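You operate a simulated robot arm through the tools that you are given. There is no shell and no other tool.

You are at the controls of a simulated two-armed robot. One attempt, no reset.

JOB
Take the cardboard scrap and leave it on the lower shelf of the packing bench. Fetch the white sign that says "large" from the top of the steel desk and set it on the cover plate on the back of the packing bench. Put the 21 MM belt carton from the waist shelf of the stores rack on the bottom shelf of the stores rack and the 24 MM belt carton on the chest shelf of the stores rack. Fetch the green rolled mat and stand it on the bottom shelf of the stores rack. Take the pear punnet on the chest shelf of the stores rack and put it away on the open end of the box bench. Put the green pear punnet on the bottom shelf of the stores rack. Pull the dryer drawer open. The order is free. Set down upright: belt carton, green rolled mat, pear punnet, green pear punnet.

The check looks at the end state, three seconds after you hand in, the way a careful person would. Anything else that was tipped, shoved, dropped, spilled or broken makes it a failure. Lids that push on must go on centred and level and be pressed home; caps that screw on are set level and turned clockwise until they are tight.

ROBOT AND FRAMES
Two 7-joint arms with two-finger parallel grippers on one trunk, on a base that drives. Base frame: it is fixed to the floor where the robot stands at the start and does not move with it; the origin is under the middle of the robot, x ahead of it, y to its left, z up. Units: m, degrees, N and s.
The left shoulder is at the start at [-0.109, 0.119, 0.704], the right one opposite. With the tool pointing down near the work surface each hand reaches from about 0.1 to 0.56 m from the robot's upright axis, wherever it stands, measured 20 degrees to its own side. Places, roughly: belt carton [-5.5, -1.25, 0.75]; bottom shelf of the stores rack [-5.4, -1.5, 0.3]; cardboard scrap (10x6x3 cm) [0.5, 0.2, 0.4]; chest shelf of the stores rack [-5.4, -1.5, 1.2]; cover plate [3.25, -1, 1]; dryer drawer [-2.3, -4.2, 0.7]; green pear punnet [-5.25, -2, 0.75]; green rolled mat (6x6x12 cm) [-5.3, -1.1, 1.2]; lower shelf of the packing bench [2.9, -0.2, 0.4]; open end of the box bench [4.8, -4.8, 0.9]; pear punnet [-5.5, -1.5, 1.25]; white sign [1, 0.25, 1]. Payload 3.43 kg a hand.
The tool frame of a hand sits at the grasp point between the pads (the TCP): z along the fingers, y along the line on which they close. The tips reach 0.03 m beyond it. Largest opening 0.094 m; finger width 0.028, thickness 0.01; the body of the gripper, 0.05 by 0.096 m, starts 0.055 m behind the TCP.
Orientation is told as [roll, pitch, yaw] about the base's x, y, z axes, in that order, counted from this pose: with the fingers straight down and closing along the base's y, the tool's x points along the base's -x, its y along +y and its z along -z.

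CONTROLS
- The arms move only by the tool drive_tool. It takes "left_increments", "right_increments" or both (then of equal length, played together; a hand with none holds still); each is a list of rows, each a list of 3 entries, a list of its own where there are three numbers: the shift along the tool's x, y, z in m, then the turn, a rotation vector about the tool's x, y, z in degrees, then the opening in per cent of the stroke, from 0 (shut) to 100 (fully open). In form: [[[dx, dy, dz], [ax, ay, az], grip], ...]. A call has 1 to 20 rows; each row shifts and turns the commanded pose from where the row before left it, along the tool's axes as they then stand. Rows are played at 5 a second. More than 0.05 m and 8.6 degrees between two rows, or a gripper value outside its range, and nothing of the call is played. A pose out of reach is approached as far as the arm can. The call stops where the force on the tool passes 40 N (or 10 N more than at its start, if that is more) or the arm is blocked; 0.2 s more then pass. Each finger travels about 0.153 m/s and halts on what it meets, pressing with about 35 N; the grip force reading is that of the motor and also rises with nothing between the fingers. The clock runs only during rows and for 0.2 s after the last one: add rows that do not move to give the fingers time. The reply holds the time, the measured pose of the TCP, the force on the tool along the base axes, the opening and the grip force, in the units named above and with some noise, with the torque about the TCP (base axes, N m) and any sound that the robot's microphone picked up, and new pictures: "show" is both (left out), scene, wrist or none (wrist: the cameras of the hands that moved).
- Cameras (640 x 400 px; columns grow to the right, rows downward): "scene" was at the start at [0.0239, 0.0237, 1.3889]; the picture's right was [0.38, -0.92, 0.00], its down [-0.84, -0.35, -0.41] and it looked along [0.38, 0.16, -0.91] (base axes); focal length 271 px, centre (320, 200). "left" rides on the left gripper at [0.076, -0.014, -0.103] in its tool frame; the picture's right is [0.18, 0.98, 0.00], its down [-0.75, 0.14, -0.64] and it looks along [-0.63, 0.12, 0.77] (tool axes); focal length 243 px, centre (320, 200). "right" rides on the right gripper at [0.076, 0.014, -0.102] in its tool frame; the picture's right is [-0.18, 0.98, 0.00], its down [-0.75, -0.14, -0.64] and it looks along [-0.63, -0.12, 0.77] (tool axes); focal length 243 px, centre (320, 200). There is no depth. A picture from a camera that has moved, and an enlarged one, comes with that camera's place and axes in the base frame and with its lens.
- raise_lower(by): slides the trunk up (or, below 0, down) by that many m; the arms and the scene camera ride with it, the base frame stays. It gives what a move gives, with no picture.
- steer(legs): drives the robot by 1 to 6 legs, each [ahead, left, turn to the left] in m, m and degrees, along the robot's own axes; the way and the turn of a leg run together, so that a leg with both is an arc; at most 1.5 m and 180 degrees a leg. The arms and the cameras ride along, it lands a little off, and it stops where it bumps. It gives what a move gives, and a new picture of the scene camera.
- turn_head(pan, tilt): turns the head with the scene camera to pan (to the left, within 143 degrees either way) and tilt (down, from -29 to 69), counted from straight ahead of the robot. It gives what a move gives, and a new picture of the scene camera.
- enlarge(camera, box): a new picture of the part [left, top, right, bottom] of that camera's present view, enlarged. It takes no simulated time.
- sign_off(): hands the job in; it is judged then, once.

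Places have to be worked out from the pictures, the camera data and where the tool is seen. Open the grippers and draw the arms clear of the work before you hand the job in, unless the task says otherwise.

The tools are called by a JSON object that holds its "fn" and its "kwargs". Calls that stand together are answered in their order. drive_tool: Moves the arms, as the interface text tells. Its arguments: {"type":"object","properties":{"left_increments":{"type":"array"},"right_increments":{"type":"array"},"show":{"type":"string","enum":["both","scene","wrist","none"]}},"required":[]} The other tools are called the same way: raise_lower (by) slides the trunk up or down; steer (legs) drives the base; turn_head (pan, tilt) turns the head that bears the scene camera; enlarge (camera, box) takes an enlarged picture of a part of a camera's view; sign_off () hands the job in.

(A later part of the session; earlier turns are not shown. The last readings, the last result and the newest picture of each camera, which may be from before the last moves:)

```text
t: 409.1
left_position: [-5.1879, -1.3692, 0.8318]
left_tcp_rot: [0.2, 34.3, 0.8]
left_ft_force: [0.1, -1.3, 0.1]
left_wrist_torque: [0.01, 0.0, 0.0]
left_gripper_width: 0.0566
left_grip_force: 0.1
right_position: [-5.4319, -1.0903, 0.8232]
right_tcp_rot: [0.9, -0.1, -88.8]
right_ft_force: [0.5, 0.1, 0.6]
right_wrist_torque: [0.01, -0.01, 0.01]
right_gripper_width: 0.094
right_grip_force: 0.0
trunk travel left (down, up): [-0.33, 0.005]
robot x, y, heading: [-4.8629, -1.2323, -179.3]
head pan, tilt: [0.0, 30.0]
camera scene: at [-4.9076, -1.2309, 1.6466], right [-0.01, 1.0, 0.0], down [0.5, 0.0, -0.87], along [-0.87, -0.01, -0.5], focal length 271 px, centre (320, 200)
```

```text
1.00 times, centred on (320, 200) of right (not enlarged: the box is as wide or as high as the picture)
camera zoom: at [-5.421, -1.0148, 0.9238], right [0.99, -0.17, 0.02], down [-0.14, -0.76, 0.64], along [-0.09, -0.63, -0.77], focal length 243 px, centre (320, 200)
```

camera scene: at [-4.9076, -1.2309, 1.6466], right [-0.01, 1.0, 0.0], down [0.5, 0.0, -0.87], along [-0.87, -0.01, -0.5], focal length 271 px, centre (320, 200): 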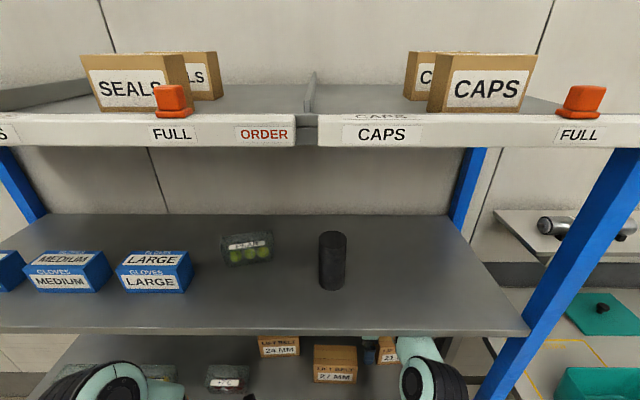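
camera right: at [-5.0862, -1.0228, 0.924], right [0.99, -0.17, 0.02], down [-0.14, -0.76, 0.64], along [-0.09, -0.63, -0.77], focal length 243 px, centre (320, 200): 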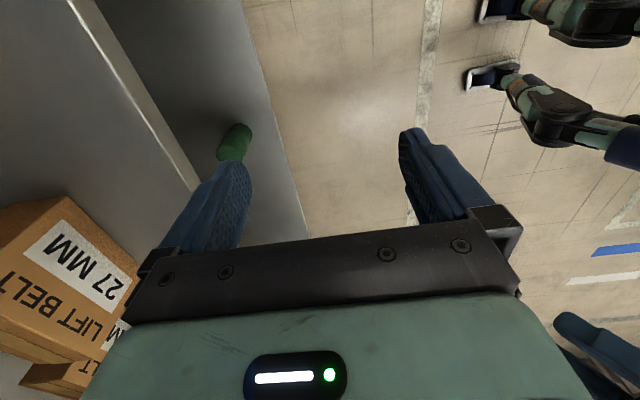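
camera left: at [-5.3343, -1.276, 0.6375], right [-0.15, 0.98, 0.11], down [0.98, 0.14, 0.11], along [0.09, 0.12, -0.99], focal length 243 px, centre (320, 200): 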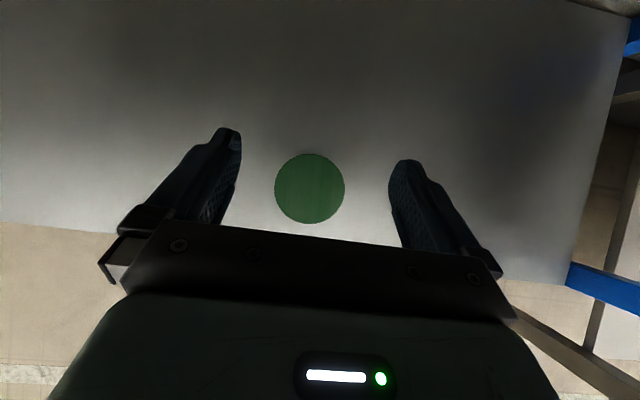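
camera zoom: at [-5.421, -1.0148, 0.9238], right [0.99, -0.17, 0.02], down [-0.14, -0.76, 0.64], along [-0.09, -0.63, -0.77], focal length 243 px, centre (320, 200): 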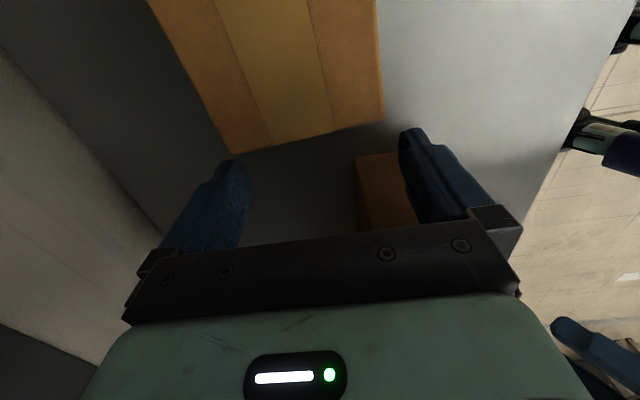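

The carton's end spans x≈-5.456…-5.403, well between the fingers (±47 mm about -5.432). I slide right 10 cm along it.

{"fn": "drive_tool", "kwargs": {"right_increments": [[[0.025, 0, 0], [0, 0, 0], 100], [[0.025, 0, 0], [0, 0, 0], 100], [[0.025, 0, 0], [0, 0, 0], 100], [[0.025, 0, 0], [0, 0, 0], 100], [[0, 0, 0], [0, 0, 0], 100]], "show": "wrist"}}

```text
t: 410.3
left_position: [-5.1896, -1.3703, 0.8327]
left_tcp_rot: [0.2, 34.4, 0.8]
left_ft_force: [-0.5, -0.4, 0.1]
left_wrist_torque: [0.0, -0.04, -0.03]
left_gripper_width: 0.0566
left_grip_force: 0.0
right_position: [-5.433, -0.9895, 0.8242]
right_tcp_rot: [0.9, 0.0, -88.9]
right_ft_force: [-0.2, 0.4, -0.5]
right_wrist_torque: [0.02, 0.01, 0.05]
right_gripper_width: 0.0938
right_grip_force: 0.0
trunk travel left (down, up): [-0.33, 0.005]
robot x, y, heading: [-4.8591, -1.2295, -179.6]
head pan, tilt: [0.0, 30.0]
camera right: at [-5.4234, -0.9143, 0.9245], right [0.99, -0.16, 0.02], down [-0.14, -0.76, 0.64], along [-0.09, -0.63, -0.77], focal length 243 px, centre (320, 200)
```

right: 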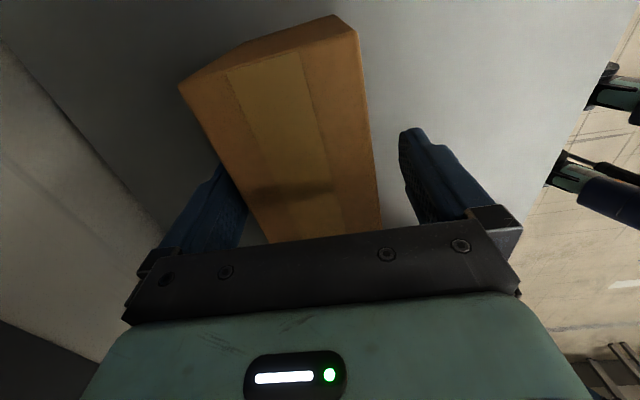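

Carton centred; it's turned about 5 degrees. I align the hand and close.

{"fn": "drive_tool", "kwargs": {"right_increments": [[[0, 0, 0], [0, 0, -3.7], 100], [[0, 0, 0], [0, 0, 0], 80], [[0, 0, 0], [0, 0, 0], 65], [[0, 0, 0], [0, 0, 0], 50], [[0, 0, 0], [0, 0, 0], 35], [[0, 0, 0], [0, 0, 0], 20], [[0, 0, 0], [0, 0, 0], 20]], "show": "wrist"}}

```text
t: 411.9
left_position: [-5.1886, -1.3693, 0.8327]
left_tcp_rot: [0.2, 34.3, 0.8]
left_ft_force: [0.3, 0.3, -0.2]
left_wrist_torque: [0.0, 0.01, 0.02]
left_gripper_width: 0.0564
left_grip_force: 0.0
right_position: [-5.4343, -0.9894, 0.824]
right_tcp_rot: [1.0, 0.0, -85.1]
right_ft_force: [-2.1, 0.5, 2.6]
right_wrist_torque: [0.05, 0.31, 0.04]
right_gripper_width: 0.0666
right_grip_force: 35.1
trunk travel left (down, up): [-0.33, 0.005]
robot x, y, heading: [-4.8581, -1.2295, -179.7]
head pan, tilt: [0.0, 30.0]
camera right: at [-5.4284, -0.9137, 0.9245], right [0.99, -0.1, 0.02], down [-0.09, -0.76, 0.64], along [-0.05, -0.64, -0.77], focal length 243 px, centre (320, 200)
```

right: 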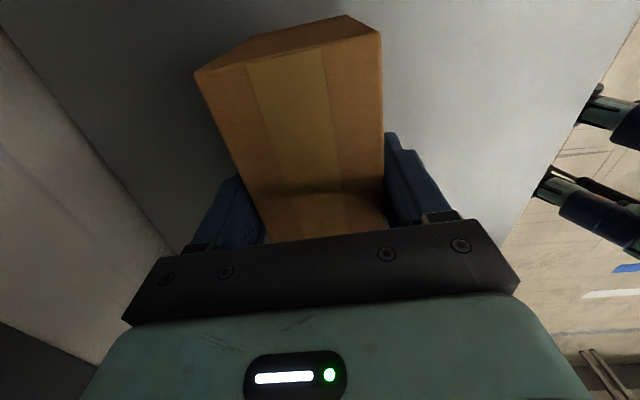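

Gripped (66.6 mm). I lift 2 cm and back straight out.

{"fn": "drive_tool", "kwargs": {"right_increments": [[[0, 0, -0.01], [0, 0, 0], 20], [[0, 0, -0.01], [0, 0, 0], 20], [[0, 0, 0], [0, 0, 0], 20]], "show": "wrist"}}

{"fn": "steer", "kwargs": {"legs": [[-0.45, 0, 0]]}}

```text
t: 412.7
left_position: [-5.1888, -1.369, 0.8315]
left_tcp_rot: [0.1, 34.2, 0.8]
left_ft_force: [0.4, 0.5, 0.4]
left_wrist_torque: [0.02, 0.02, 0.02]
left_gripper_width: 0.0563
left_grip_force: 0.0
right_position: [-5.4331, -0.9912, 0.8407]
right_tcp_rot: [1.3, -0.1, -85.1]
right_ft_force: [-0.7, 0.0, -4.2]
right_wrist_torque: [-0.01, 0.01, -0.01]
right_gripper_width: 0.0664
right_grip_force: 35.3
trunk travel left (down, up): [-0.33, 0.005]
robot x, y, heading: [-4.8641, -1.2301, -179.4]
head pan, tilt: [0.0, 30.0]
camera right: at [-5.4282, -0.9142, 0.9411], right [0.99, -0.1, 0.02], down [-0.09, -0.76, 0.64], along [-0.05, -0.64, -0.77], focal length 243 px, centre (320, 200)
```

right: 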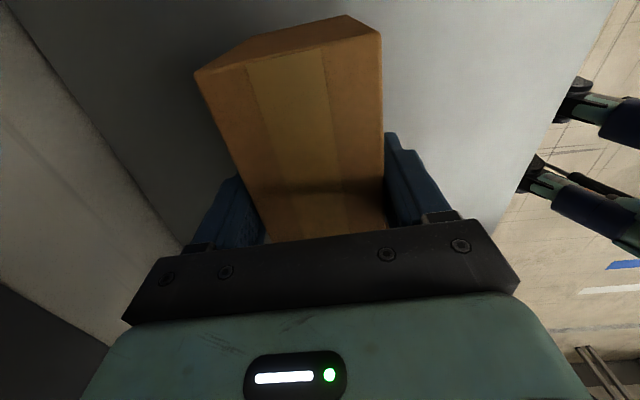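

```text
t: 415.5
left_position: [-4.7361, -1.366, 0.8341]
left_tcp_rot: [0.3, 34.3, 1.0]
left_ft_force: [-0.5, -0.1, -0.1]
left_wrist_torque: [-0.06, 0.01, -0.02]
left_gripper_width: 0.0564
left_grip_force: 0.1
right_position: [-4.982, -0.9871, 0.8433]
right_tcp_rot: [1.0, 0.0, -85.0]
right_ft_force: [-0.3, -0.2, -4.4]
right_wrist_torque: [-0.02, 0.0, 0.02]
right_gripper_width: 0.0663
right_grip_force: 35.5
trunk travel left (down, up): [-0.33, 0.005]
robot x, y, heading: [-4.4101, -1.2267, -179.4]
head pan, tilt: [0.0, 30.0]
camera scene: at [-4.4549, -1.2265, 1.647], right [-0.01, 1.0, 0.0], down [0.5, 0.01, -0.87], along [-0.87, -0.01, -0.5], focal length 271 px, centre (320, 200)
```

scene: 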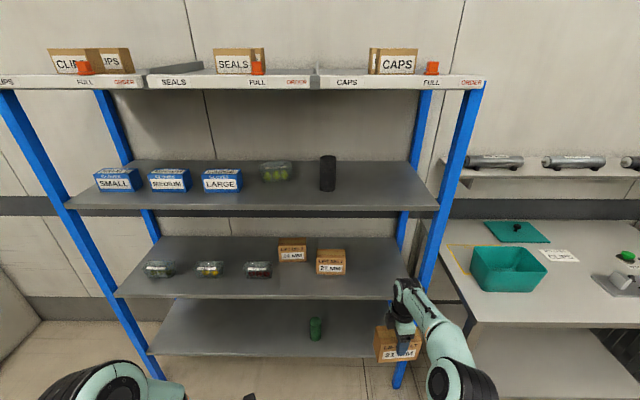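

Carton out. I lower the trunk fully and the right hand to bottom-shelf height.

{"fn": "raise_lower", "kwargs": {"by": -0.33}}

{"fn": "drive_tool", "kwargs": {"right_increments": [[[0, 0, 0.04], [0, 0, 0], 20], [[0, 0, 0.04], [0, 0, 0], 20], [[0, 0, 0.02], [0, 0, 0], 20], [[0, 0, 0], [0, 0, 0], 20]]}}

```text
t: 418.7
left_position: [-4.7351, -1.3663, 0.5031]
left_tcp_rot: [0.3, 34.4, 0.9]
left_ft_force: [-0.7, -0.3, 0.1]
left_wrist_torque: [0.01, -0.01, 0.03]
left_gripper_width: 0.0564
left_grip_force: 0.1
right_position: [-4.9274, -0.9867, 0.4302]
right_tcp_rot: [8.7, -0.7, -85.0]
right_ft_force: [1.1, 0.0, -3.9]
right_wrist_torque: [-0.04, 0.03, -0.02]
right_gripper_width: 0.0668
right_grip_force: 35.2
trunk travel left (down, up): [0.0, 0.335]
robot x, y, heading: [-4.406, -1.2285, -179.5]
head pan, tilt: [0.0, 30.0]
```

```text
t: 419.7
left_position: [-4.7353, -1.3657, 0.502]
left_tcp_rot: [0.3, 34.3, 1.0]
left_ft_force: [-0.4, -0.3, -0.2]
left_wrist_torque: [0.0, -0.02, -0.01]
left_gripper_width: 0.056
left_grip_force: 0.0
right_position: [-4.9096, -0.9869, 0.3314]
right_tcp_rot: [8.7, -0.7, -85.0]
right_ft_force: [-0.6, -0.4, -3.5]
right_wrist_torque: [0.0, 0.01, 0.03]
right_gripper_width: 0.0662
right_grip_force: 34.7
trunk travel left (down, up): [0.0, 0.335]
robot x, y, heading: [-4.4105, -1.23, -179.2]
head pan, tilt: [0.0, 30.0]
camera scene: at [-4.5046, -1.2271, 1.3109], right [-0.01, 1.0, 0.0], down [0.5, 0.01, -0.87], along [-0.87, -0.01, -0.5], focal length 271 px, centre (320, 200)
camera right: at [-4.9169, -0.9117, 0.4319], right [0.98, -0.1, 0.15], down [-0.17, -0.76, 0.62], along [0.06, -0.64, -0.77], focal length 243 px, centre (320, 200)
```

scene: 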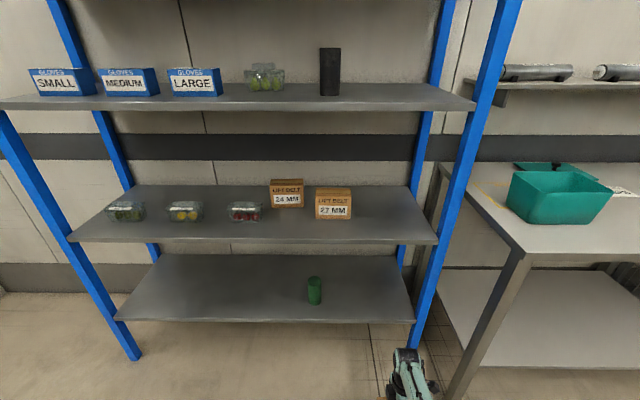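
right: 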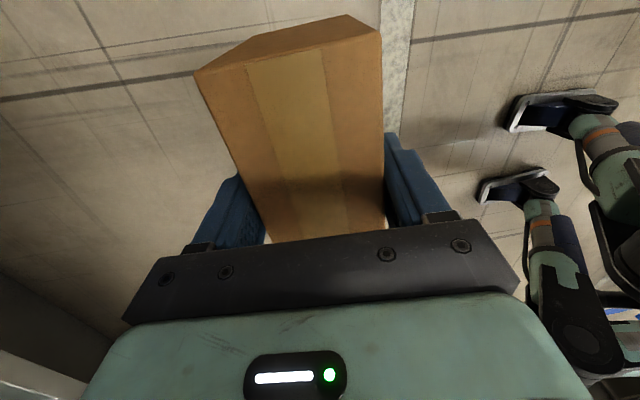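

During the trunk travel the arm settled tilted by ~8.7° and lower. I level it again and bring it to the right height and reach.

{"fn": "drive_tool", "kwargs": {"right_increments": [[[0, 0, 0], [8.5, 0, 0], 20], [[0, 0, -0.04], [0, 0, 0], 20], [[0, 0, -0.045], [0, 0, 0], 20], [[0, -0.04, 0], [0, 0, 0], 20], [[0, 0, 0], [0, 0, 0], 20]]}}

```text
t: 420.9
left_position: [-4.736, -1.366, 0.5029]
left_tcp_rot: [0.2, 34.4, 1.0]
left_ft_force: [0.0, 0.0, -0.2]
left_wrist_torque: [-0.03, -0.02, -0.02]
left_gripper_width: 0.0564
left_grip_force: 0.0
right_position: [-4.9579, -0.9892, 0.4108]
right_tcp_rot: [0.4, -0.7, -85.1]
right_ft_force: [0.5, -0.8, -4.9]
right_wrist_torque: [0.03, 0.02, -0.01]
right_gripper_width: 0.0664
right_grip_force: 34.8
right hand out of reach, approached as far as the arm can: row 1, 2, 3, 4
trunk travel left (down, up): [0.0, 0.335]
robot x, y, heading: [-4.4091, -1.2234, -179.5]
head pan, tilt: [0.0, 30.0]
camera scene: at [-4.5047, -1.2271, 1.3109], right [-0.01, 1.0, 0.0], down [0.5, 0.01, -0.87], along [-0.87, -0.01, -0.5], focal length 271 px, centre (320, 200)
camera right: at [-4.9518, -0.9115, 0.5096], right [1.0, -0.1, 0.01], down [-0.08, -0.76, 0.65], along [-0.06, -0.65, -0.76], focal length 243 px, centre (320, 200)
```

scene: 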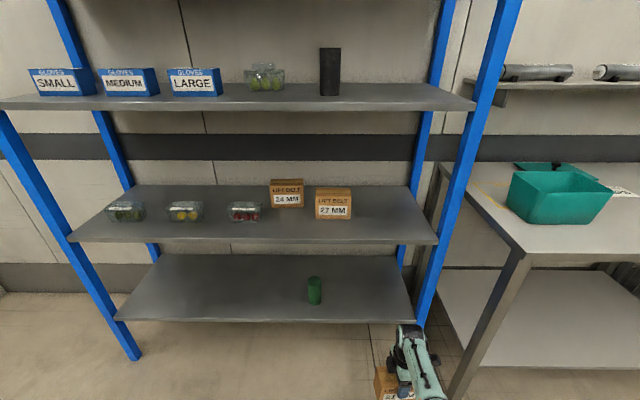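
right: 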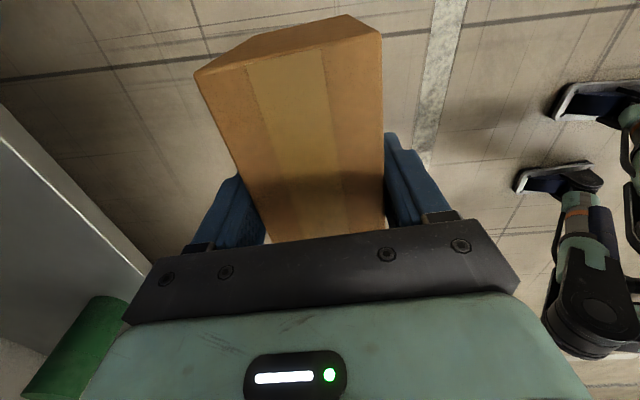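

Level and at height (bottom ≈2 cm above the shelf). I shift 2 cm left and drive in 0.34 m.

{"fn": "steer", "kwargs": {"legs": [[0.2, 0.03, -0.5], [0.14, 0, 0]]}}

{"fn": "enlarge", "kwargs": {"camera": "right", "box": [0, 0, 640, 400]}}

```text
t: 423.5
left_position: [-5.0762, -1.3958, 0.5032]
left_tcp_rot: [0.3, 34.3, 0.6]
left_ft_force: [0.8, 0.5, 0.7]
left_wrist_torque: [0.0, -0.02, 0.01]
left_gripper_width: 0.0564
left_grip_force: 0.1
right_position: [-5.2972, -1.0171, 0.4106]
right_tcp_rot: [0.4, -0.7, -85.4]
right_ft_force: [-0.1, 0.1, -4.4]
right_wrist_torque: [0.0, -0.02, -0.01]
right_gripper_width: 0.0665
right_grip_force: 34.8
trunk travel left (down, up): [0.0, 0.335]
robot x, y, heading: [-4.7518, -1.2585, -179.6]
head pan, tilt: [0.0, 30.0]
camera scene: at [-4.8448, -1.2585, 1.3108], right [0.0, 1.0, 0.0], down [0.5, 0.0, -0.87], along [-0.87, 0.0, -0.5], focal length 271 px, centre (320, 200)
```

scene: 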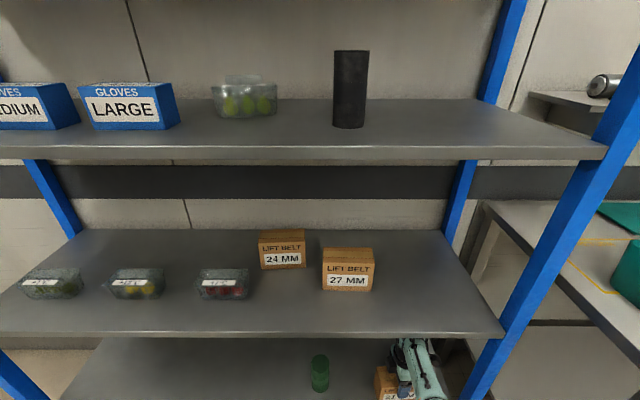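

```text
1.00 times, centred on (320, 200) of right (not enlarged: the box is as wide or as high as the picture)
camera zoom: at [-5.2894, -0.9395, 0.5094], right [0.99, -0.11, 0.01], down [-0.09, -0.76, 0.65], along [-0.06, -0.65, -0.76], focal length 243 px, centre (320, 200)
```

zoom: 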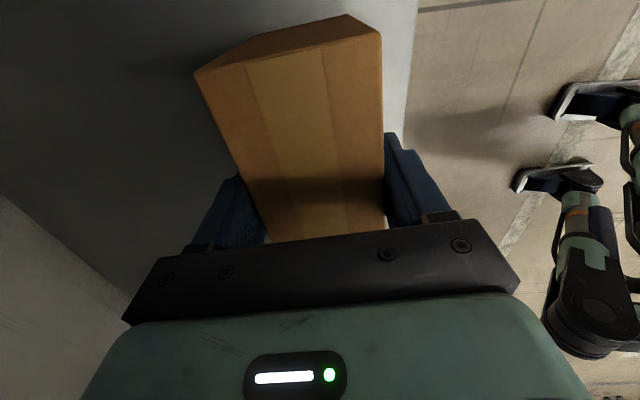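

The carton is over the shelf with ~4 cm to the edge. I lower until contact.

{"fn": "drive_tool", "kwargs": {"right_increments": [[[0, 0, 0.006], [0, 0, 0], 20], [[0, 0, 0.005], [0, 0, 0], 20], [[0, 0, 0.004], [0, 0, 0], 20], [[0, 0, 0.004], [0, 0, 0], 20], [[0, 0, 0.004], [0, 0, 0], 20], [[0, 0, 0], [0, 0, 0], 20]], "show": "wrist"}}

```text
t: 424.9
left_position: [-5.0752, -1.3958, 0.5035]
left_tcp_rot: [0.2, 34.5, 0.6]
left_ft_force: [0.0, 0.1, 0.1]
left_wrist_torque: [-0.03, -0.05, 0.02]
left_gripper_width: 0.0564
left_grip_force: 0.0
right_position: [-5.2949, -1.0161, 0.3933]
right_tcp_rot: [-0.2, -0.6, -85.4]
right_ft_force: [-10.5, -2.9, 29.0]
right_wrist_torque: [0.21, -0.22, 0.05]
right_gripper_width: 0.0663
right_grip_force: 35.2
right hand out of reach, approached as far as the arm can: row 4
trunk travel left (down, up): [0.0, 0.335]
robot x, y, heading: [-4.7491, -1.2597, -180.1]
head pan, tilt: [0.0, 30.0]
camera right: at [-5.2861, -0.9398, 0.4921], right [0.99, -0.11, 0.0], down [-0.08, -0.76, 0.65], along [-0.07, -0.65, -0.76], focal length 243 px, centre (320, 200)
```

right: 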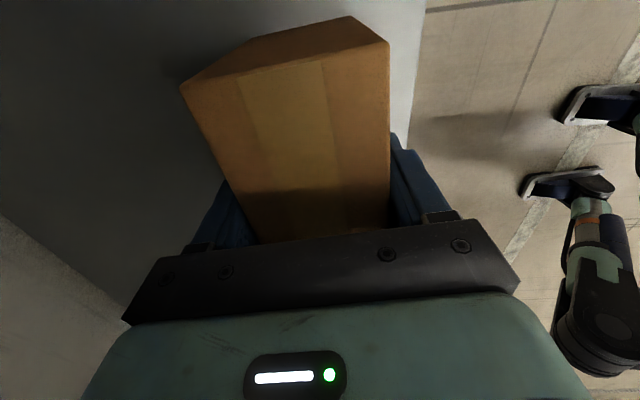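

Down on the shelf. I ease off, open, slide the open hand sideways (left) off the carton's end, and then back out.

{"fn": "drive_tool", "kwargs": {"right_increments": [[[0, 0, -0.002], [0, 0, 0], 20], [[0, 0, 0], [0, 0, 0], 75], [[0, 0, 0], [0, 0, 0], 85], [[0, 0, 0], [0, 0, 0], 100], [[0, 0, 0], [0, 0, 0], 100], [[-0.03, 0, 0], [0, 0, 0], 100], [[-0.03, 0, 0], [0, 0, 0], 100], [[-0.03, 0, 0], [0, 0, 0], 100], [[-0.02, 0, 0], [0, 0, 0], 100], [[0, 0, 0], [0, 0, 0], 100]]}}

```text
t: 427.1
left_position: [-5.0765, -1.395, 0.5022]
left_tcp_rot: [0.1, 34.3, 0.6]
left_ft_force: [-0.1, 0.0, 0.0]
left_wrist_torque: [-0.02, 0.04, 0.0]
left_gripper_width: 0.0563
left_grip_force: 0.0
right_position: [-5.2939, -1.1285, 0.3899]
right_tcp_rot: [0.3, -0.6, -85.5]
right_ft_force: [0.6, -0.6, 0.4]
right_wrist_torque: [0.0, 0.0, 0.01]
right_gripper_width: 0.094
right_grip_force: 0.0
right hand out of reach, approached as far as the arm can: row 7
trunk travel left (down, up): [0.0, 0.335]
robot x, y, heading: [-4.7446, -1.2628, -179.8]
head pan, tilt: [0.0, 30.0]
camera scene: at [-4.8443, -1.2587, 1.3109], right [0.0, 1.0, 0.0], down [0.5, 0.0, -0.87], along [-0.87, 0.0, -0.5], focal length 271 px, centre (320, 200)
camera right: at [-5.2852, -1.0512, 0.4891], right [0.99, -0.11, 0.01], down [-0.09, -0.76, 0.65], along [-0.06, -0.65, -0.76], focal length 243 px, centre (320, 200)
```

scene: 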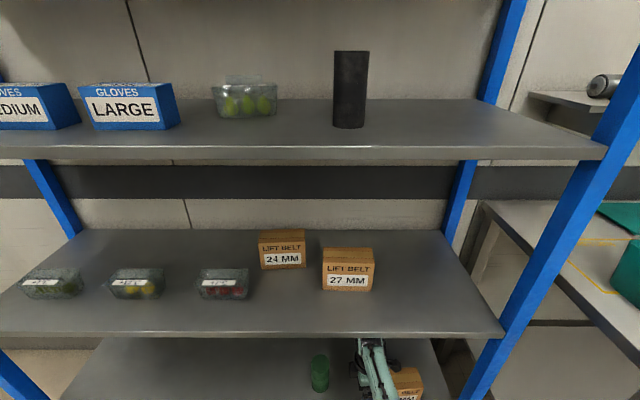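
right: 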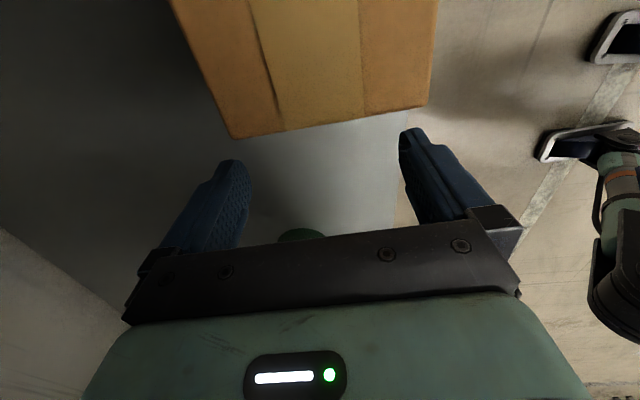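

The carton stands free. I back out and check.

{"fn": "steer", "kwargs": {"legs": [[-0.38, 0, 0]]}}

{"fn": "enlarge", "kwargs": {"camera": "scene", "box": [200, 170, 460, 332]}}

```text
t: 429.5
left_position: [-4.6966, -1.3931, 0.503]
left_tcp_rot: [0.2, 34.3, 0.5]
left_ft_force: [0.0, 1.0, -0.2]
left_wrist_torque: [-0.03, 0.0, -0.01]
left_gripper_width: 0.0564
left_grip_force: 0.0
right_position: [-4.9133, -1.1262, 0.3891]
right_tcp_rot: [0.5, -0.6, -85.5]
right_ft_force: [-0.1, 0.0, 0.2]
right_wrist_torque: [-0.02, 0.0, 0.03]
right_gripper_width: 0.0939
right_grip_force: 0.1
trunk travel left (down, up): [0.0, 0.335]
robot x, y, heading: [-4.3689, -1.2565, -179.7]
head pan, tilt: [0.0, 30.0]
camera scene: at [-4.4637, -1.2574, 1.3109], right [0.0, 1.0, 0.0], down [0.5, 0.0, -0.87], along [-0.87, 0.0, -0.5], focal length 271 px, centre (320, 200)
```

scene: 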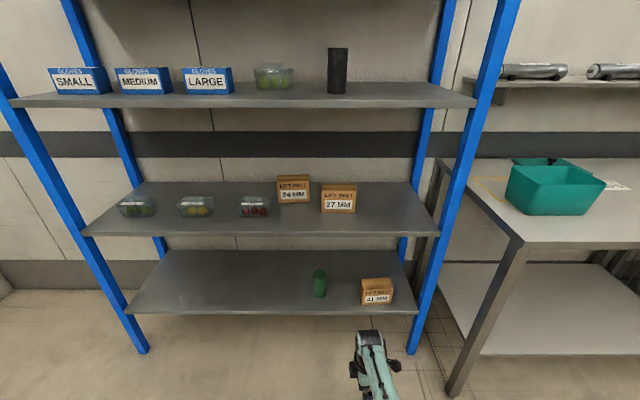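

```text
2.46 times, centred on (330, 251) of scene
camera zoom: at [-4.4637, -1.2574, 1.3109], right [0.0, 1.0, 0.0], down [0.5, 0.0, -0.87], along [-0.87, 0.0, -0.5], focal length 667 px, centre (295, 74)
```

zoom: 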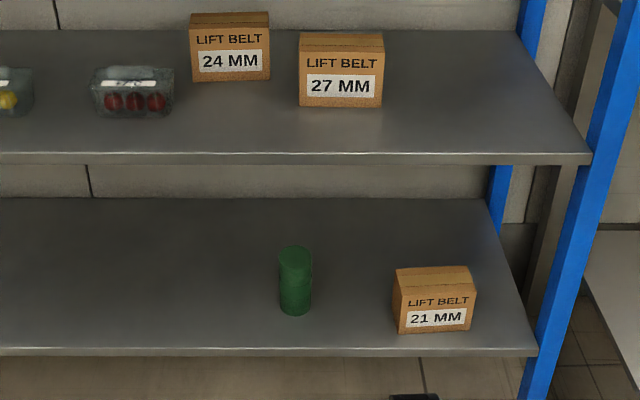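

21 MM and mat are both upright on the bottom shelf. Next the 24 MM carton (centre ≈[-5.457,-1.364]); to pass its top under the chest shelf I'll lean the hand sideways ~25°. I raise the trunk and set that pose outside the rack.

{"fn": "raise_lower", "kwargs": {"by": 0.33}}

{"fn": "drive_tool", "kwargs": {"right_increments": [[[0, 0, -0.04], [0, 0, 0], 100], [[0, 0, -0.04], [0, 0, 0], 100], [[0, 0, -0.04], [0, 0, 0], 100], [[0, 0, -0.04], [0, 0, 0], 100], [[0, 0, 0], [0, 8.5, 0], 100], [[0, 0, 0], [0, 8.5, 0], 100], [[0, 0, 0], [0, 8.5, 0], 100], [[0, 0, 0], [0, 0, 0], 100]]}}

```text
t: 432.7
left_position: [-4.6946, -1.392, 0.8324]
left_tcp_rot: [0.2, 34.3, 0.6]
left_ft_force: [-0.3, 0.4, -0.8]
left_wrist_torque: [-0.01, -0.01, -0.02]
left_gripper_width: 0.0564
left_grip_force: 0.0
right_position: [-4.9126, -1.1256, 0.7196]
right_tcp_rot: [0.4, -0.7, -85.5]
right_ft_force: [0.1, -0.5, -0.3]
right_wrist_torque: [-0.01, 0.01, 0.01]
right_gripper_width: 0.094
right_grip_force: 0.1
trunk travel left (down, up): [-0.33, 0.005]
robot x, y, heading: [-4.3691, -1.2592, -179.9]
head pan, tilt: [0.0, 30.0]
```

```text
t: 434.5
left_position: [-4.6966, -1.3944, 0.8332]
left_tcp_rot: [0.2, 34.3, 0.5]
left_ft_force: [-0.8, 0.4, 0.4]
left_wrist_torque: [-0.03, 0.0, 0.01]
left_gripper_width: 0.0565
left_grip_force: 0.0
right_position: [-4.9143, -1.1249, 0.8794]
right_tcp_rot: [0.4, 24.9, -85.4]
right_ft_force: [0.6, 0.1, -0.1]
right_wrist_torque: [-0.03, -0.02, 0.0]
right_gripper_width: 0.0942
right_grip_force: 0.1
trunk travel left (down, up): [-0.33, 0.005]
robot x, y, heading: [-4.3659, -1.2596, -179.9]
head pan, tilt: [0.0, 30.0]
camera scene: at [-4.4139, -1.2568, 1.6469], right [0.0, 1.0, 0.0], down [0.5, 0.0, -0.87], along [-0.87, 0.0, -0.5], focal length 271 px, centre (320, 200)
camera right: at [-4.9019, -1.0985, 1.0029], right [0.99, -0.09, -0.07], down [-0.07, -0.96, 0.26], along [-0.09, -0.26, -0.96], focal length 243 px, centre (320, 200)
```

scene: 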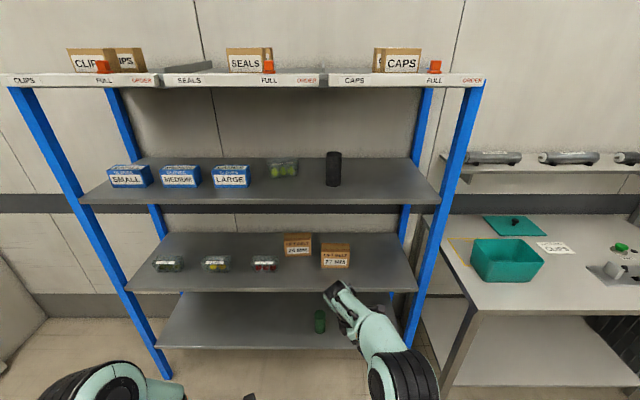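
right: 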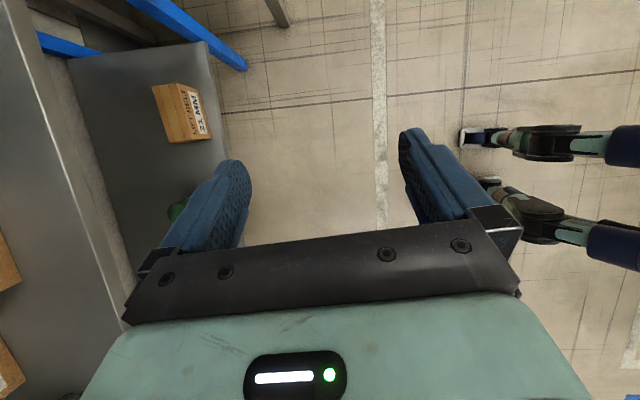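

The leaned pose works, with the camera on top. I lean a little more, set z≈0.885, and shift the robot so the hand is in line with the 24 MM carton.

{"fn": "drive_tool", "kwargs": {"right_increments": [[[0, -0.02, 0], [0, 8.5, 0], 100], [[0.0034, 0, -0.005], [0, 0, 0], 100], [[0, 0, 0], [0, 0, 0], 100]], "show": "none"}}

{"fn": "steer", "kwargs": {"legs": [[0, 0.24, 0], [0.25, 0, 0]]}}

{"fn": "enlarge", "kwargs": {"camera": "right", "box": [0, 0, 640, 400]}}

```text
t: 435.3
left_position: [-4.6959, -1.3946, 0.8323]
left_tcp_rot: [0.2, 34.2, 0.5]
left_ft_force: [0.5, 0.2, 0.7]
left_wrist_torque: [0.05, 0.02, -0.01]
left_gripper_width: 0.0563
left_grip_force: 0.1
right_position: [-4.934, -1.1265, 0.885]
right_tcp_rot: [0.6, 33.4, -85.3]
right_ft_force: [0.0, 0.4, -0.7]
right_wrist_torque: [-0.01, -0.01, -0.01]
right_gripper_width: 0.0939
right_grip_force: 0.0
trunk travel left (down, up): [-0.33, 0.005]
robot x, y, heading: [-4.367, -1.2585, -180.1]
head pan, tilt: [0.0, 30.0]
```

```text
t: 439.5
left_position: [-4.9467, -1.6349, 0.8322]
left_tcp_rot: [0.2, 34.3, 0.2]
left_ft_force: [0.3, 0.2, 0.4]
left_wrist_torque: [0.04, 0.02, -0.03]
left_gripper_width: 0.0565
left_grip_force: 0.0
right_position: [-5.1846, -1.3665, 0.8852]
right_tcp_rot: [0.5, 33.4, -85.4]
right_ft_force: [0.1, 0.8, 0.1]
right_wrist_torque: [-0.02, 0.01, 0.0]
right_gripper_width: 0.094
right_grip_force: 0.1
trunk travel left (down, up): [-0.33, 0.005]
robot x, y, heading: [-4.6182, -1.4993, 179.8]
head pan, tilt: [0.0, 30.0]
camera scene: at [-4.6647, -1.4982, 1.6467], right [0.0, 1.0, 0.0], down [0.5, 0.0, -0.87], along [-0.87, 0.0, -0.5], focal length 271 px, centre (320, 200)
```

scene: 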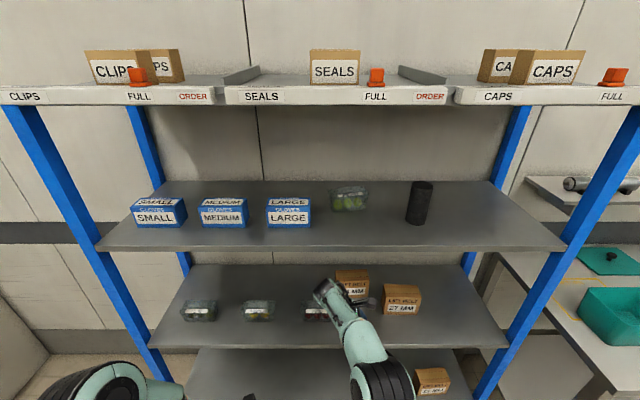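

```text
1.00 times, centred on (320, 200) of right (not enlarged: the box is as wide or as high as the picture)
camera zoom: at [-5.1706, -1.3585, 1.0103], right [0.99, -0.08, -0.09], down [-0.07, -0.99, 0.12], along [-0.1, -0.11, -0.99], focal length 243 px, centre (320, 200)
```

zoom: 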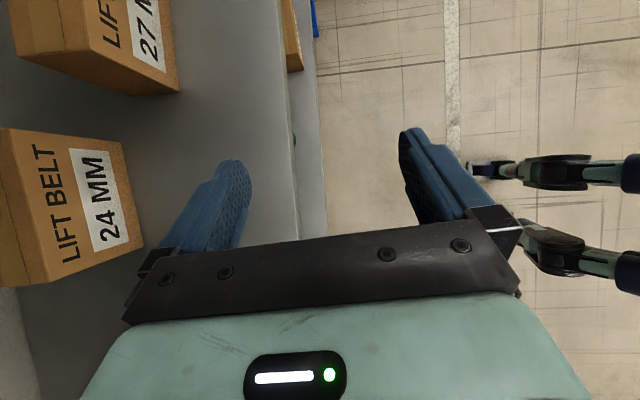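

24 MM's front-bottom edge is at x≈-5.418, y from -1.429 to -1.305, so the hand is in line. I drive in 0.15 m and check.

{"fn": "steer", "kwargs": {"legs": [[0.15, 0, 0]]}}

{"fn": "enlarge", "kwargs": {"camera": "right", "box": [0, 0, 640, 400]}}

```text
t: 440.9
left_position: [-5.0967, -1.633, 0.8324]
left_tcp_rot: [0.2, 34.2, 0.4]
left_ft_force: [-0.4, -0.7, 0.3]
left_wrist_torque: [-0.03, 0.0, -0.03]
left_gripper_width: 0.0567
left_grip_force: 0.1
right_position: [-5.3342, -1.3649, 0.885]
right_tcp_rot: [0.5, 33.3, -85.4]
right_ft_force: [-0.4, -0.1, 0.2]
right_wrist_torque: [-0.04, 0.0, 0.03]
right_gripper_width: 0.0938
right_grip_force: 0.1
trunk travel left (down, up): [-0.33, 0.005]
robot x, y, heading: [-4.7679, -1.4963, 179.7]
head pan, tilt: [0.0, 30.0]
camera scene: at [-4.815, -1.498, 1.6466], right [0.0, 1.0, 0.0], down [0.5, 0.0, -0.87], along [-0.87, 0.0, -0.5], focal length 271 px, centre (320, 200)
```

scene: 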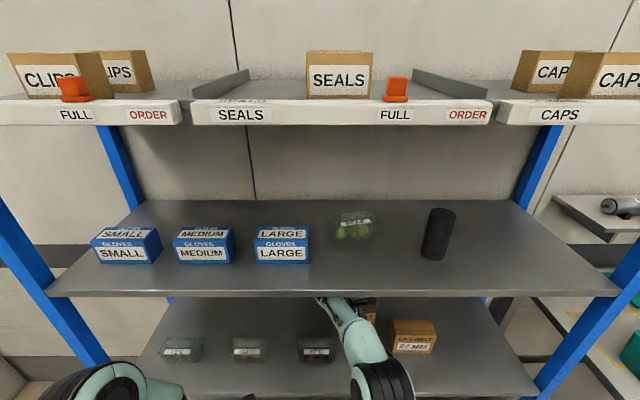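

```text
1.00 times, centred on (320, 200) of right (not enlarged: the box is as wide or as high as the picture)
camera zoom: at [-5.3207, -1.358, 1.0102], right [0.99, -0.08, -0.09], down [-0.07, -0.99, 0.12], along [-0.1, -0.11, -0.99], focal length 243 px, centre (320, 200)
```

zoom: 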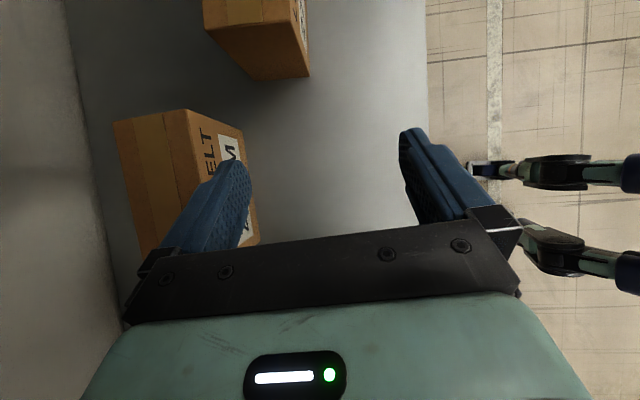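

Carton top spans x -5.485…-5.427. I drive the final 0.12 m to centre the fingers over it.

{"fn": "steer", "kwargs": {"legs": [[0.12, 0, 0]]}}

{"fn": "enlarge", "kwargs": {"camera": "right", "box": [0, 0, 640, 400]}}

```text
t: 441.9
left_position: [-5.1556, -1.6286, 0.8363]
left_tcp_rot: [0.1, 34.9, -0.2]
left_ft_force: [0.5, -0.3, -0.2]
left_wrist_torque: [0.02, 0.0, -0.01]
left_gripper_width: 0.0564
left_grip_force: 0.0
right_position: [-5.3846, -1.3662, 0.8769]
right_tcp_rot: [1.9, 33.5, -84.2]
right_ft_force: [0.1, -0.1, 0.9]
right_wrist_torque: [-0.01, 0.05, 0.02]
right_gripper_width: 0.0939
right_grip_force: 0.1
trunk travel left (down, up): [-0.33, 0.005]
robot x, y, heading: [-4.834, -1.4991, 179.8]
head pan, tilt: [0.0, 30.0]
stopped in leg 1: the robot was blocked; the commanded pose is now the measured one
camera scene: at [-4.8639, -1.4935, 1.6474], right [0.01, 1.0, 0.0], down [0.49, -0.01, -0.87], along [-0.87, 0.01, -0.49], focal length 271 px, centre (320, 200)
```

scene: 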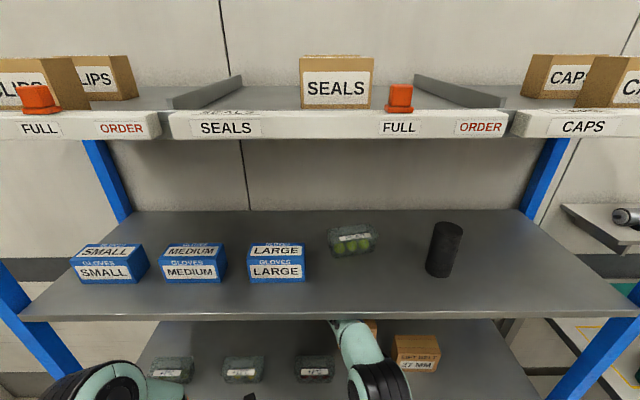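

```text
1.00 times, centred on (320, 200) of right (not enlarged: the box is as wide or as high as the picture)
camera zoom: at [-5.3733, -1.359, 1.002], right [0.99, -0.07, -0.07], down [-0.06, -0.99, 0.11], along [-0.08, -0.11, -0.99], focal length 243 px, centre (320, 200)
```

zoom: 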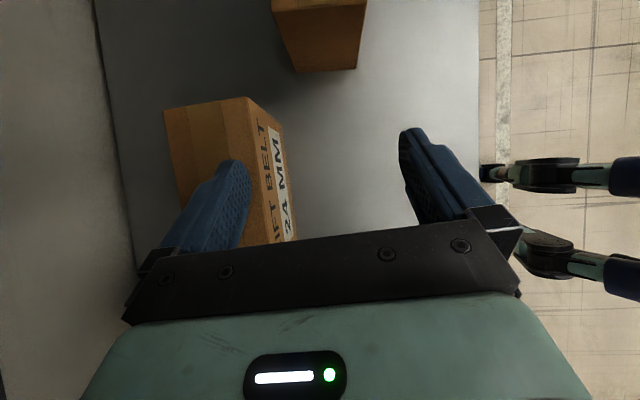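

The forearm touched the chest shelf edge. I back off 15 cm, lower the trunk 10 cm and raise the hand by the same, so the elbow sits lower.

{"fn": "steer", "kwargs": {"legs": [[-0.16, 0, 0]]}}

{"fn": "raise_lower", "kwargs": {"by": -0.1}}

{"fn": "drive_tool", "kwargs": {"right_increments": [[[0.0198, 0, -0.03], [-1.4, 0, 0], 100], [[0.0198, 0, -0.03], [0, 0, 0], 100], [[0.0198, 0, -0.03], [0, 0, 0], 100], [[0, 0, 0], [0, 0, 0], 100]]}}

```text
t: 443.3
left_position: [-5.0078, -1.633, 0.8323]
left_tcp_rot: [0.2, 34.3, 0.0]
left_ft_force: [0.4, -0.1, -0.1]
left_wrist_torque: [0.0, 0.0, -0.01]
left_gripper_width: 0.0564
left_grip_force: 0.2
right_position: [-5.2371, -1.3699, 0.8734]
right_tcp_rot: [2.2, 33.6, -84.0]
right_ft_force: [0.1, 0.7, 0.4]
right_wrist_torque: [0.02, 0.0, 0.03]
right_gripper_width: 0.0937
right_grip_force: 0.0
trunk travel left (down, up): [-0.33, 0.005]
robot x, y, heading: [-4.6791, -1.4998, 179.9]
head pan, tilt: [0.0, 30.0]
camera scene: at [-4.7239, -1.4982, 1.6471], right [0.0, 1.0, 0.0], down [0.5, 0.0, -0.87], along [-0.87, 0.0, -0.5], focal length 271 px, centre (320, 200)
```

scene: 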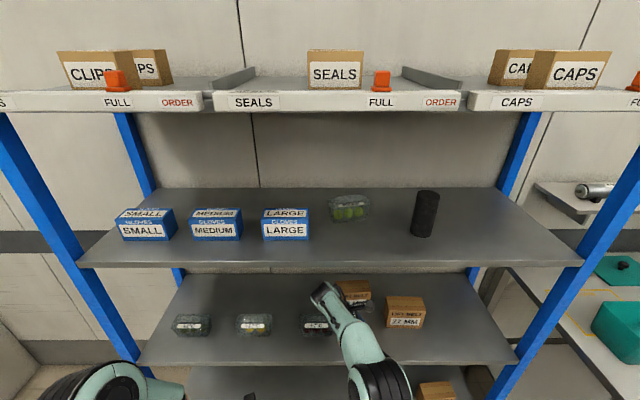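

```text
t: 444.3
left_position: [-5.003, -1.6324, 0.7487]
left_tcp_rot: [0.2, 34.1, 0.0]
left_ft_force: [0.2, -0.6, -0.5]
left_wrist_torque: [0.0, -0.02, -0.01]
left_gripper_width: 0.0566
left_grip_force: 0.1
right_position: [-5.2105, -1.3695, 0.7762]
right_tcp_rot: [3.3, 33.7, -83.5]
right_ft_force: [7.7, -2.8, 14.0]
right_wrist_torque: [-0.07, 0.34, 0.2]
right_gripper_width: 0.0897
right_grip_force: 0.0
trunk travel left (down, up): [-0.249, 0.086]
robot x, y, heading: [-4.6698, -1.4972, 179.6]
head pan, tilt: [0.0, 30.0]
stopped: the force on the tool passed its limit at 52 N (the readings are from after the stop); the commanded pose is now the measured one
```

```text
t: 445.3
left_position: [-5.0033, -1.6323, 0.7507]
left_tcp_rot: [0.3, 34.1, 0.2]
left_ft_force: [-0.4, 0.0, 0.1]
left_wrist_torque: [0.0, 0.01, -0.01]
left_gripper_width: 0.0564
left_grip_force: 0.2
right_position: [-5.2005, -1.3709, 0.8774]
right_tcp_rot: [4.9, 33.7, -83.3]
right_ft_force: [-0.4, 0.5, -0.1]
right_wrist_torque: [0.01, 0.04, -0.03]
right_gripper_width: 0.0941
right_grip_force: 0.0
right hand out of reach, approached as far as the arm can: row 1, 3
trunk travel left (down, up): [-0.249, 0.086]
robot x, y, heading: [-4.6757, -1.4997, 179.4]
head pan, tilt: [0.0, 30.0]
camera scene: at [-4.7244, -1.4982, 1.5605], right [0.0, 1.0, 0.0], down [0.5, 0.0, -0.87], along [-0.87, 0.0, -0.5], focal length 271 px, centre (320, 200)
camera right: at [-5.1948, -1.3648, 1.0037], right [1.0, -0.08, -0.03], down [-0.08, -0.99, 0.1], along [-0.04, -0.1, -0.99], focal length 243 px, centre (320, 200)
```

scene: 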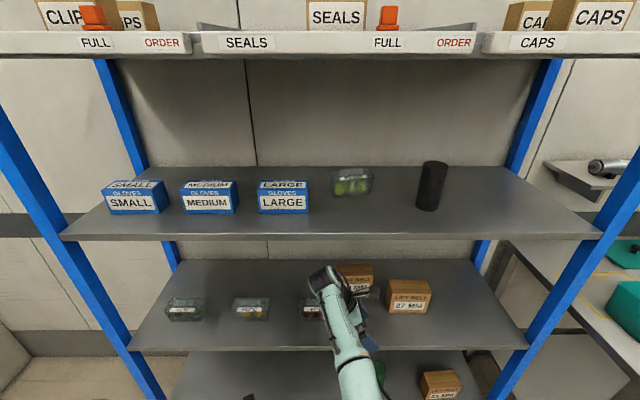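
right: 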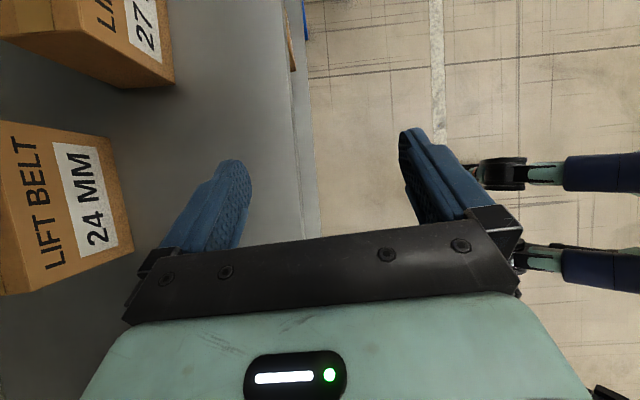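

The trunk lowering made a finger touch the shelf edge lightly (hand was over it). I correct: pull the hand in slightly and remove the tilt.

{"fn": "drive_tool", "kwargs": {"right_increments": [[[0.005, 0.02, -0.008], [4.5, 0, 0], 100], [[0, 0.01, 0], [0, 0, 0], 100], [[0, 0, 0], [0, 0, 0], 100]]}}

```text
t: 446.1
left_position: [-5.0042, -1.632, 0.7515]
left_tcp_rot: [0.3, 34.0, 0.2]
left_ft_force: [-0.4, 0.4, -0.4]
left_wrist_torque: [-0.01, 0.0, 0.01]
left_gripper_width: 0.0565
left_grip_force: 0.0
right_position: [-5.2115, -1.3791, 0.8955]
right_tcp_rot: [0.5, 33.7, -83.3]
right_ft_force: [0.1, 0.3, 0.3]
right_wrist_torque: [0.01, 0.01, -0.03]
right_gripper_width: 0.0939
right_grip_force: 0.1
right hand out of reach, approached as far as the arm can: row 1, 2
trunk travel left (down, up): [-0.249, 0.086]
robot x, y, heading: [-4.6785, -1.4992, 179.4]
head pan, tilt: [0.0, 30.0]
camera scene: at [-4.7243, -1.4983, 1.5605], right [0.0, 1.0, 0.0], down [0.5, 0.0, -0.87], along [-0.87, 0.0, -0.5], focal length 271 px, centre (320, 200)
camera right: at [-5.198, -1.3714, 1.0203], right [0.99, -0.04, -0.1], down [-0.03, -0.99, 0.11], along [-0.1, -0.11, -0.99], focal length 243 px, centre (320, 200)
```

scene: 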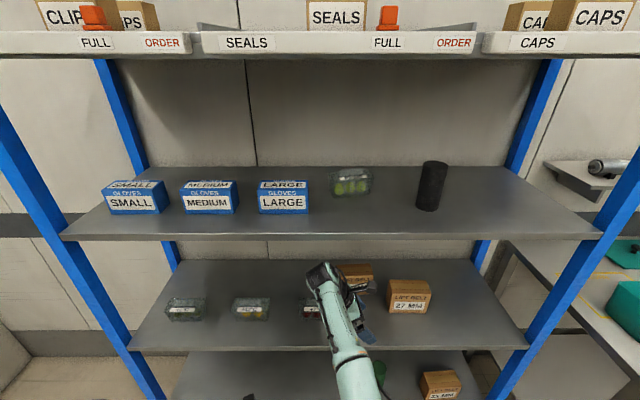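
right: 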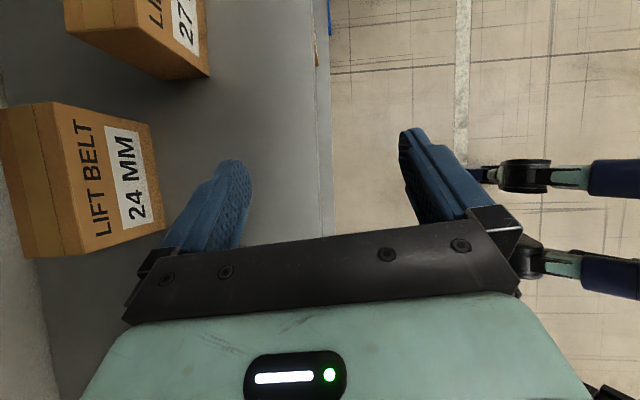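

Good pose: z≈0.896, wrist top ≈1.11. The left hand must go up before driving in; I raise it, and align the right hand's y and yaw.

{"fn": "drive_tool", "kwargs": {"left_increments": [[[0.0252, 0, -0.0373], [0, 0, 0], 60], [[0.0252, 0, -0.0373], [0, 0, 0], 60], [[0.0252, 0, -0.0373], [0, 0, 0], 60], [[0.0252, 0, -0.0373], [0, 0, 0], 60], [[0, 0, 0], [0, 0, 0], 60]], "right_increments": [[[0.01, 0, 0.0067], [-2.2, 0, 3.3], 100], [[0, 0, 0], [0, 0, 0], 100], [[0, 0, 0], [0, 0, 0], 100], [[0, 0, 0], [0, 0, 0], 100], [[0, 0, 0], [0, 0, 0], 100]], "show": "none"}}

{"fn": "steer", "kwargs": {"legs": [[0.13, 0, 0]]}}

{"fn": "enlarge", "kwargs": {"camera": "right", "box": [0, 0, 640, 400]}}

```text
t: 447.3
left_position: [-5.0028, -1.6341, 0.9305]
left_tcp_rot: [0.3, 34.1, 0.0]
left_ft_force: [-0.3, 0.4, -0.2]
left_wrist_torque: [0.01, 0.0, -0.01]
left_gripper_width: 0.0562
left_grip_force: 0.1
right_position: [-5.2105, -1.366, 0.8925]
right_tcp_rot: [0.3, 33.8, -87.3]
right_ft_force: [1.4, 0.0, 0.7]
right_wrist_torque: [-0.01, -0.02, -0.03]
right_gripper_width: 0.0941
right_grip_force: 0.1
right hand out of reach, approached as far as the arm can: row 1
trunk travel left (down, up): [-0.249, 0.086]
robot x, y, heading: [-4.6777, -1.5005, 179.6]
head pan, tilt: [0.0, 30.0]
```

```text
t: 448.6
left_position: [-5.1327, -1.6318, 0.9295]
left_tcp_rot: [0.2, 34.1, 0.1]
left_ft_force: [-0.6, 0.2, 0.4]
left_wrist_torque: [0.01, -0.03, 0.0]
left_gripper_width: 0.0566
left_grip_force: 0.0
right_position: [-5.3387, -1.3661, 0.8936]
right_tcp_rot: [0.4, 33.7, -87.3]
right_ft_force: [-0.2, -0.4, 0.1]
right_wrist_torque: [-0.02, -0.03, -0.04]
right_gripper_width: 0.094
right_grip_force: 0.1
trunk travel left (down, up): [-0.249, 0.086]
robot x, y, heading: [-4.8036, -1.5018, 179.8]
head pan, tilt: [0.0, 30.0]
camera scene: at [-4.8535, -1.4977, 1.5605], right [0.0, 1.0, 0.0], down [0.5, 0.0, -0.87], along [-0.87, 0.0, -0.5], focal length 271 px, centre (320, 200)
```

scene: 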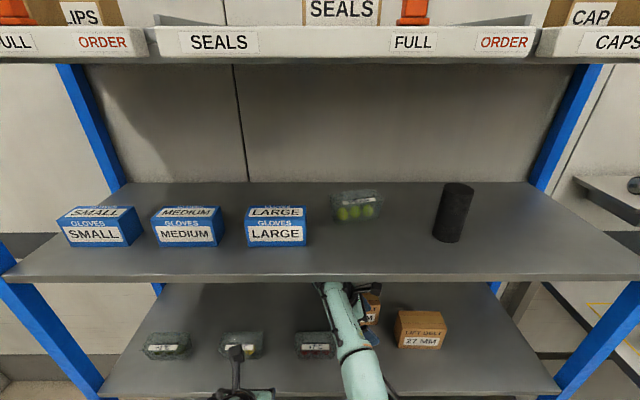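

```text
1.00 times, centred on (320, 200) of right (not enlarged: the box is as wide or as high as the picture)
camera zoom: at [-5.3244, -1.3601, 1.0184], right [0.99, -0.11, -0.1], down [-0.1, -0.99, 0.11], along [-0.11, -0.1, -0.99], focal length 243 px, centre (320, 200)
```

zoom: 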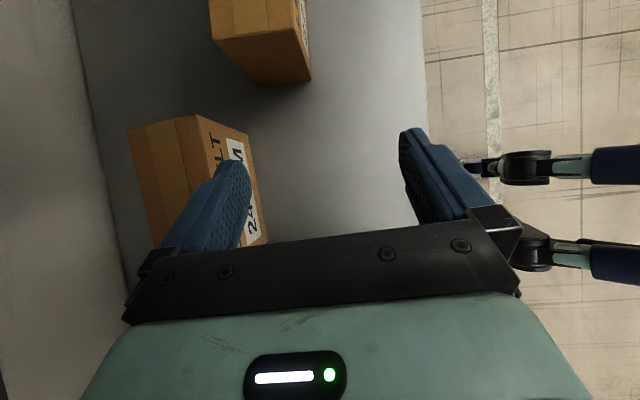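

No contact so far. I drive the last 0.115 m.

{"fn": "steer", "kwargs": {"legs": [[0.115, 0, 0]]}}

{"fn": "enlarge", "kwargs": {"camera": "right", "box": [0, 0, 640, 400]}}

```text
t: 449.8
left_position: [-5.2462, -1.6315, 0.9293]
left_tcp_rot: [0.3, 34.1, 0.0]
left_ft_force: [-0.6, 0.2, 0.0]
left_wrist_torque: [-0.04, -0.02, 0.01]
left_gripper_width: 0.0565
left_grip_force: 0.1
right_position: [-5.453, -1.3661, 0.8934]
right_tcp_rot: [0.5, 33.8, -87.1]
right_ft_force: [0.1, 0.2, 0.1]
right_wrist_torque: [-0.02, 0.0, -0.03]
right_gripper_width: 0.0939
right_grip_force: 0.1
trunk travel left (down, up): [-0.249, 0.086]
robot x, y, heading: [-4.9206, -1.4977, 179.7]
head pan, tilt: [0.0, 30.0]
camera scene: at [-4.9682, -1.4972, 1.5605], right [0.0, 1.0, 0.0], down [0.5, 0.0, -0.87], along [-0.87, 0.0, -0.5], focal length 271 px, centre (320, 200)
```

scene: 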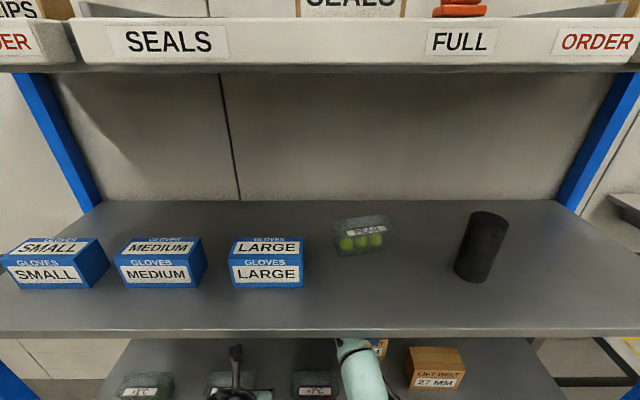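

```text
1.00 times, centred on (320, 200) of right (not enlarged: the box is as wide or as high as the picture)
camera zoom: at [-5.4393, -1.3601, 1.0186], right [0.99, -0.11, -0.1], down [-0.1, -0.99, 0.11], along [-0.11, -0.1, -0.99], focal length 243 px, centre (320, 200)
```

zoom: 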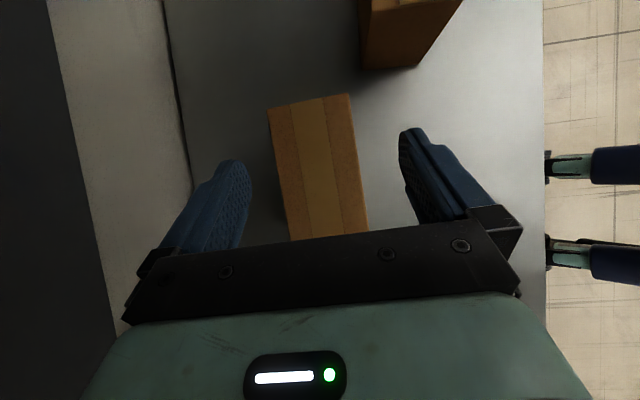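

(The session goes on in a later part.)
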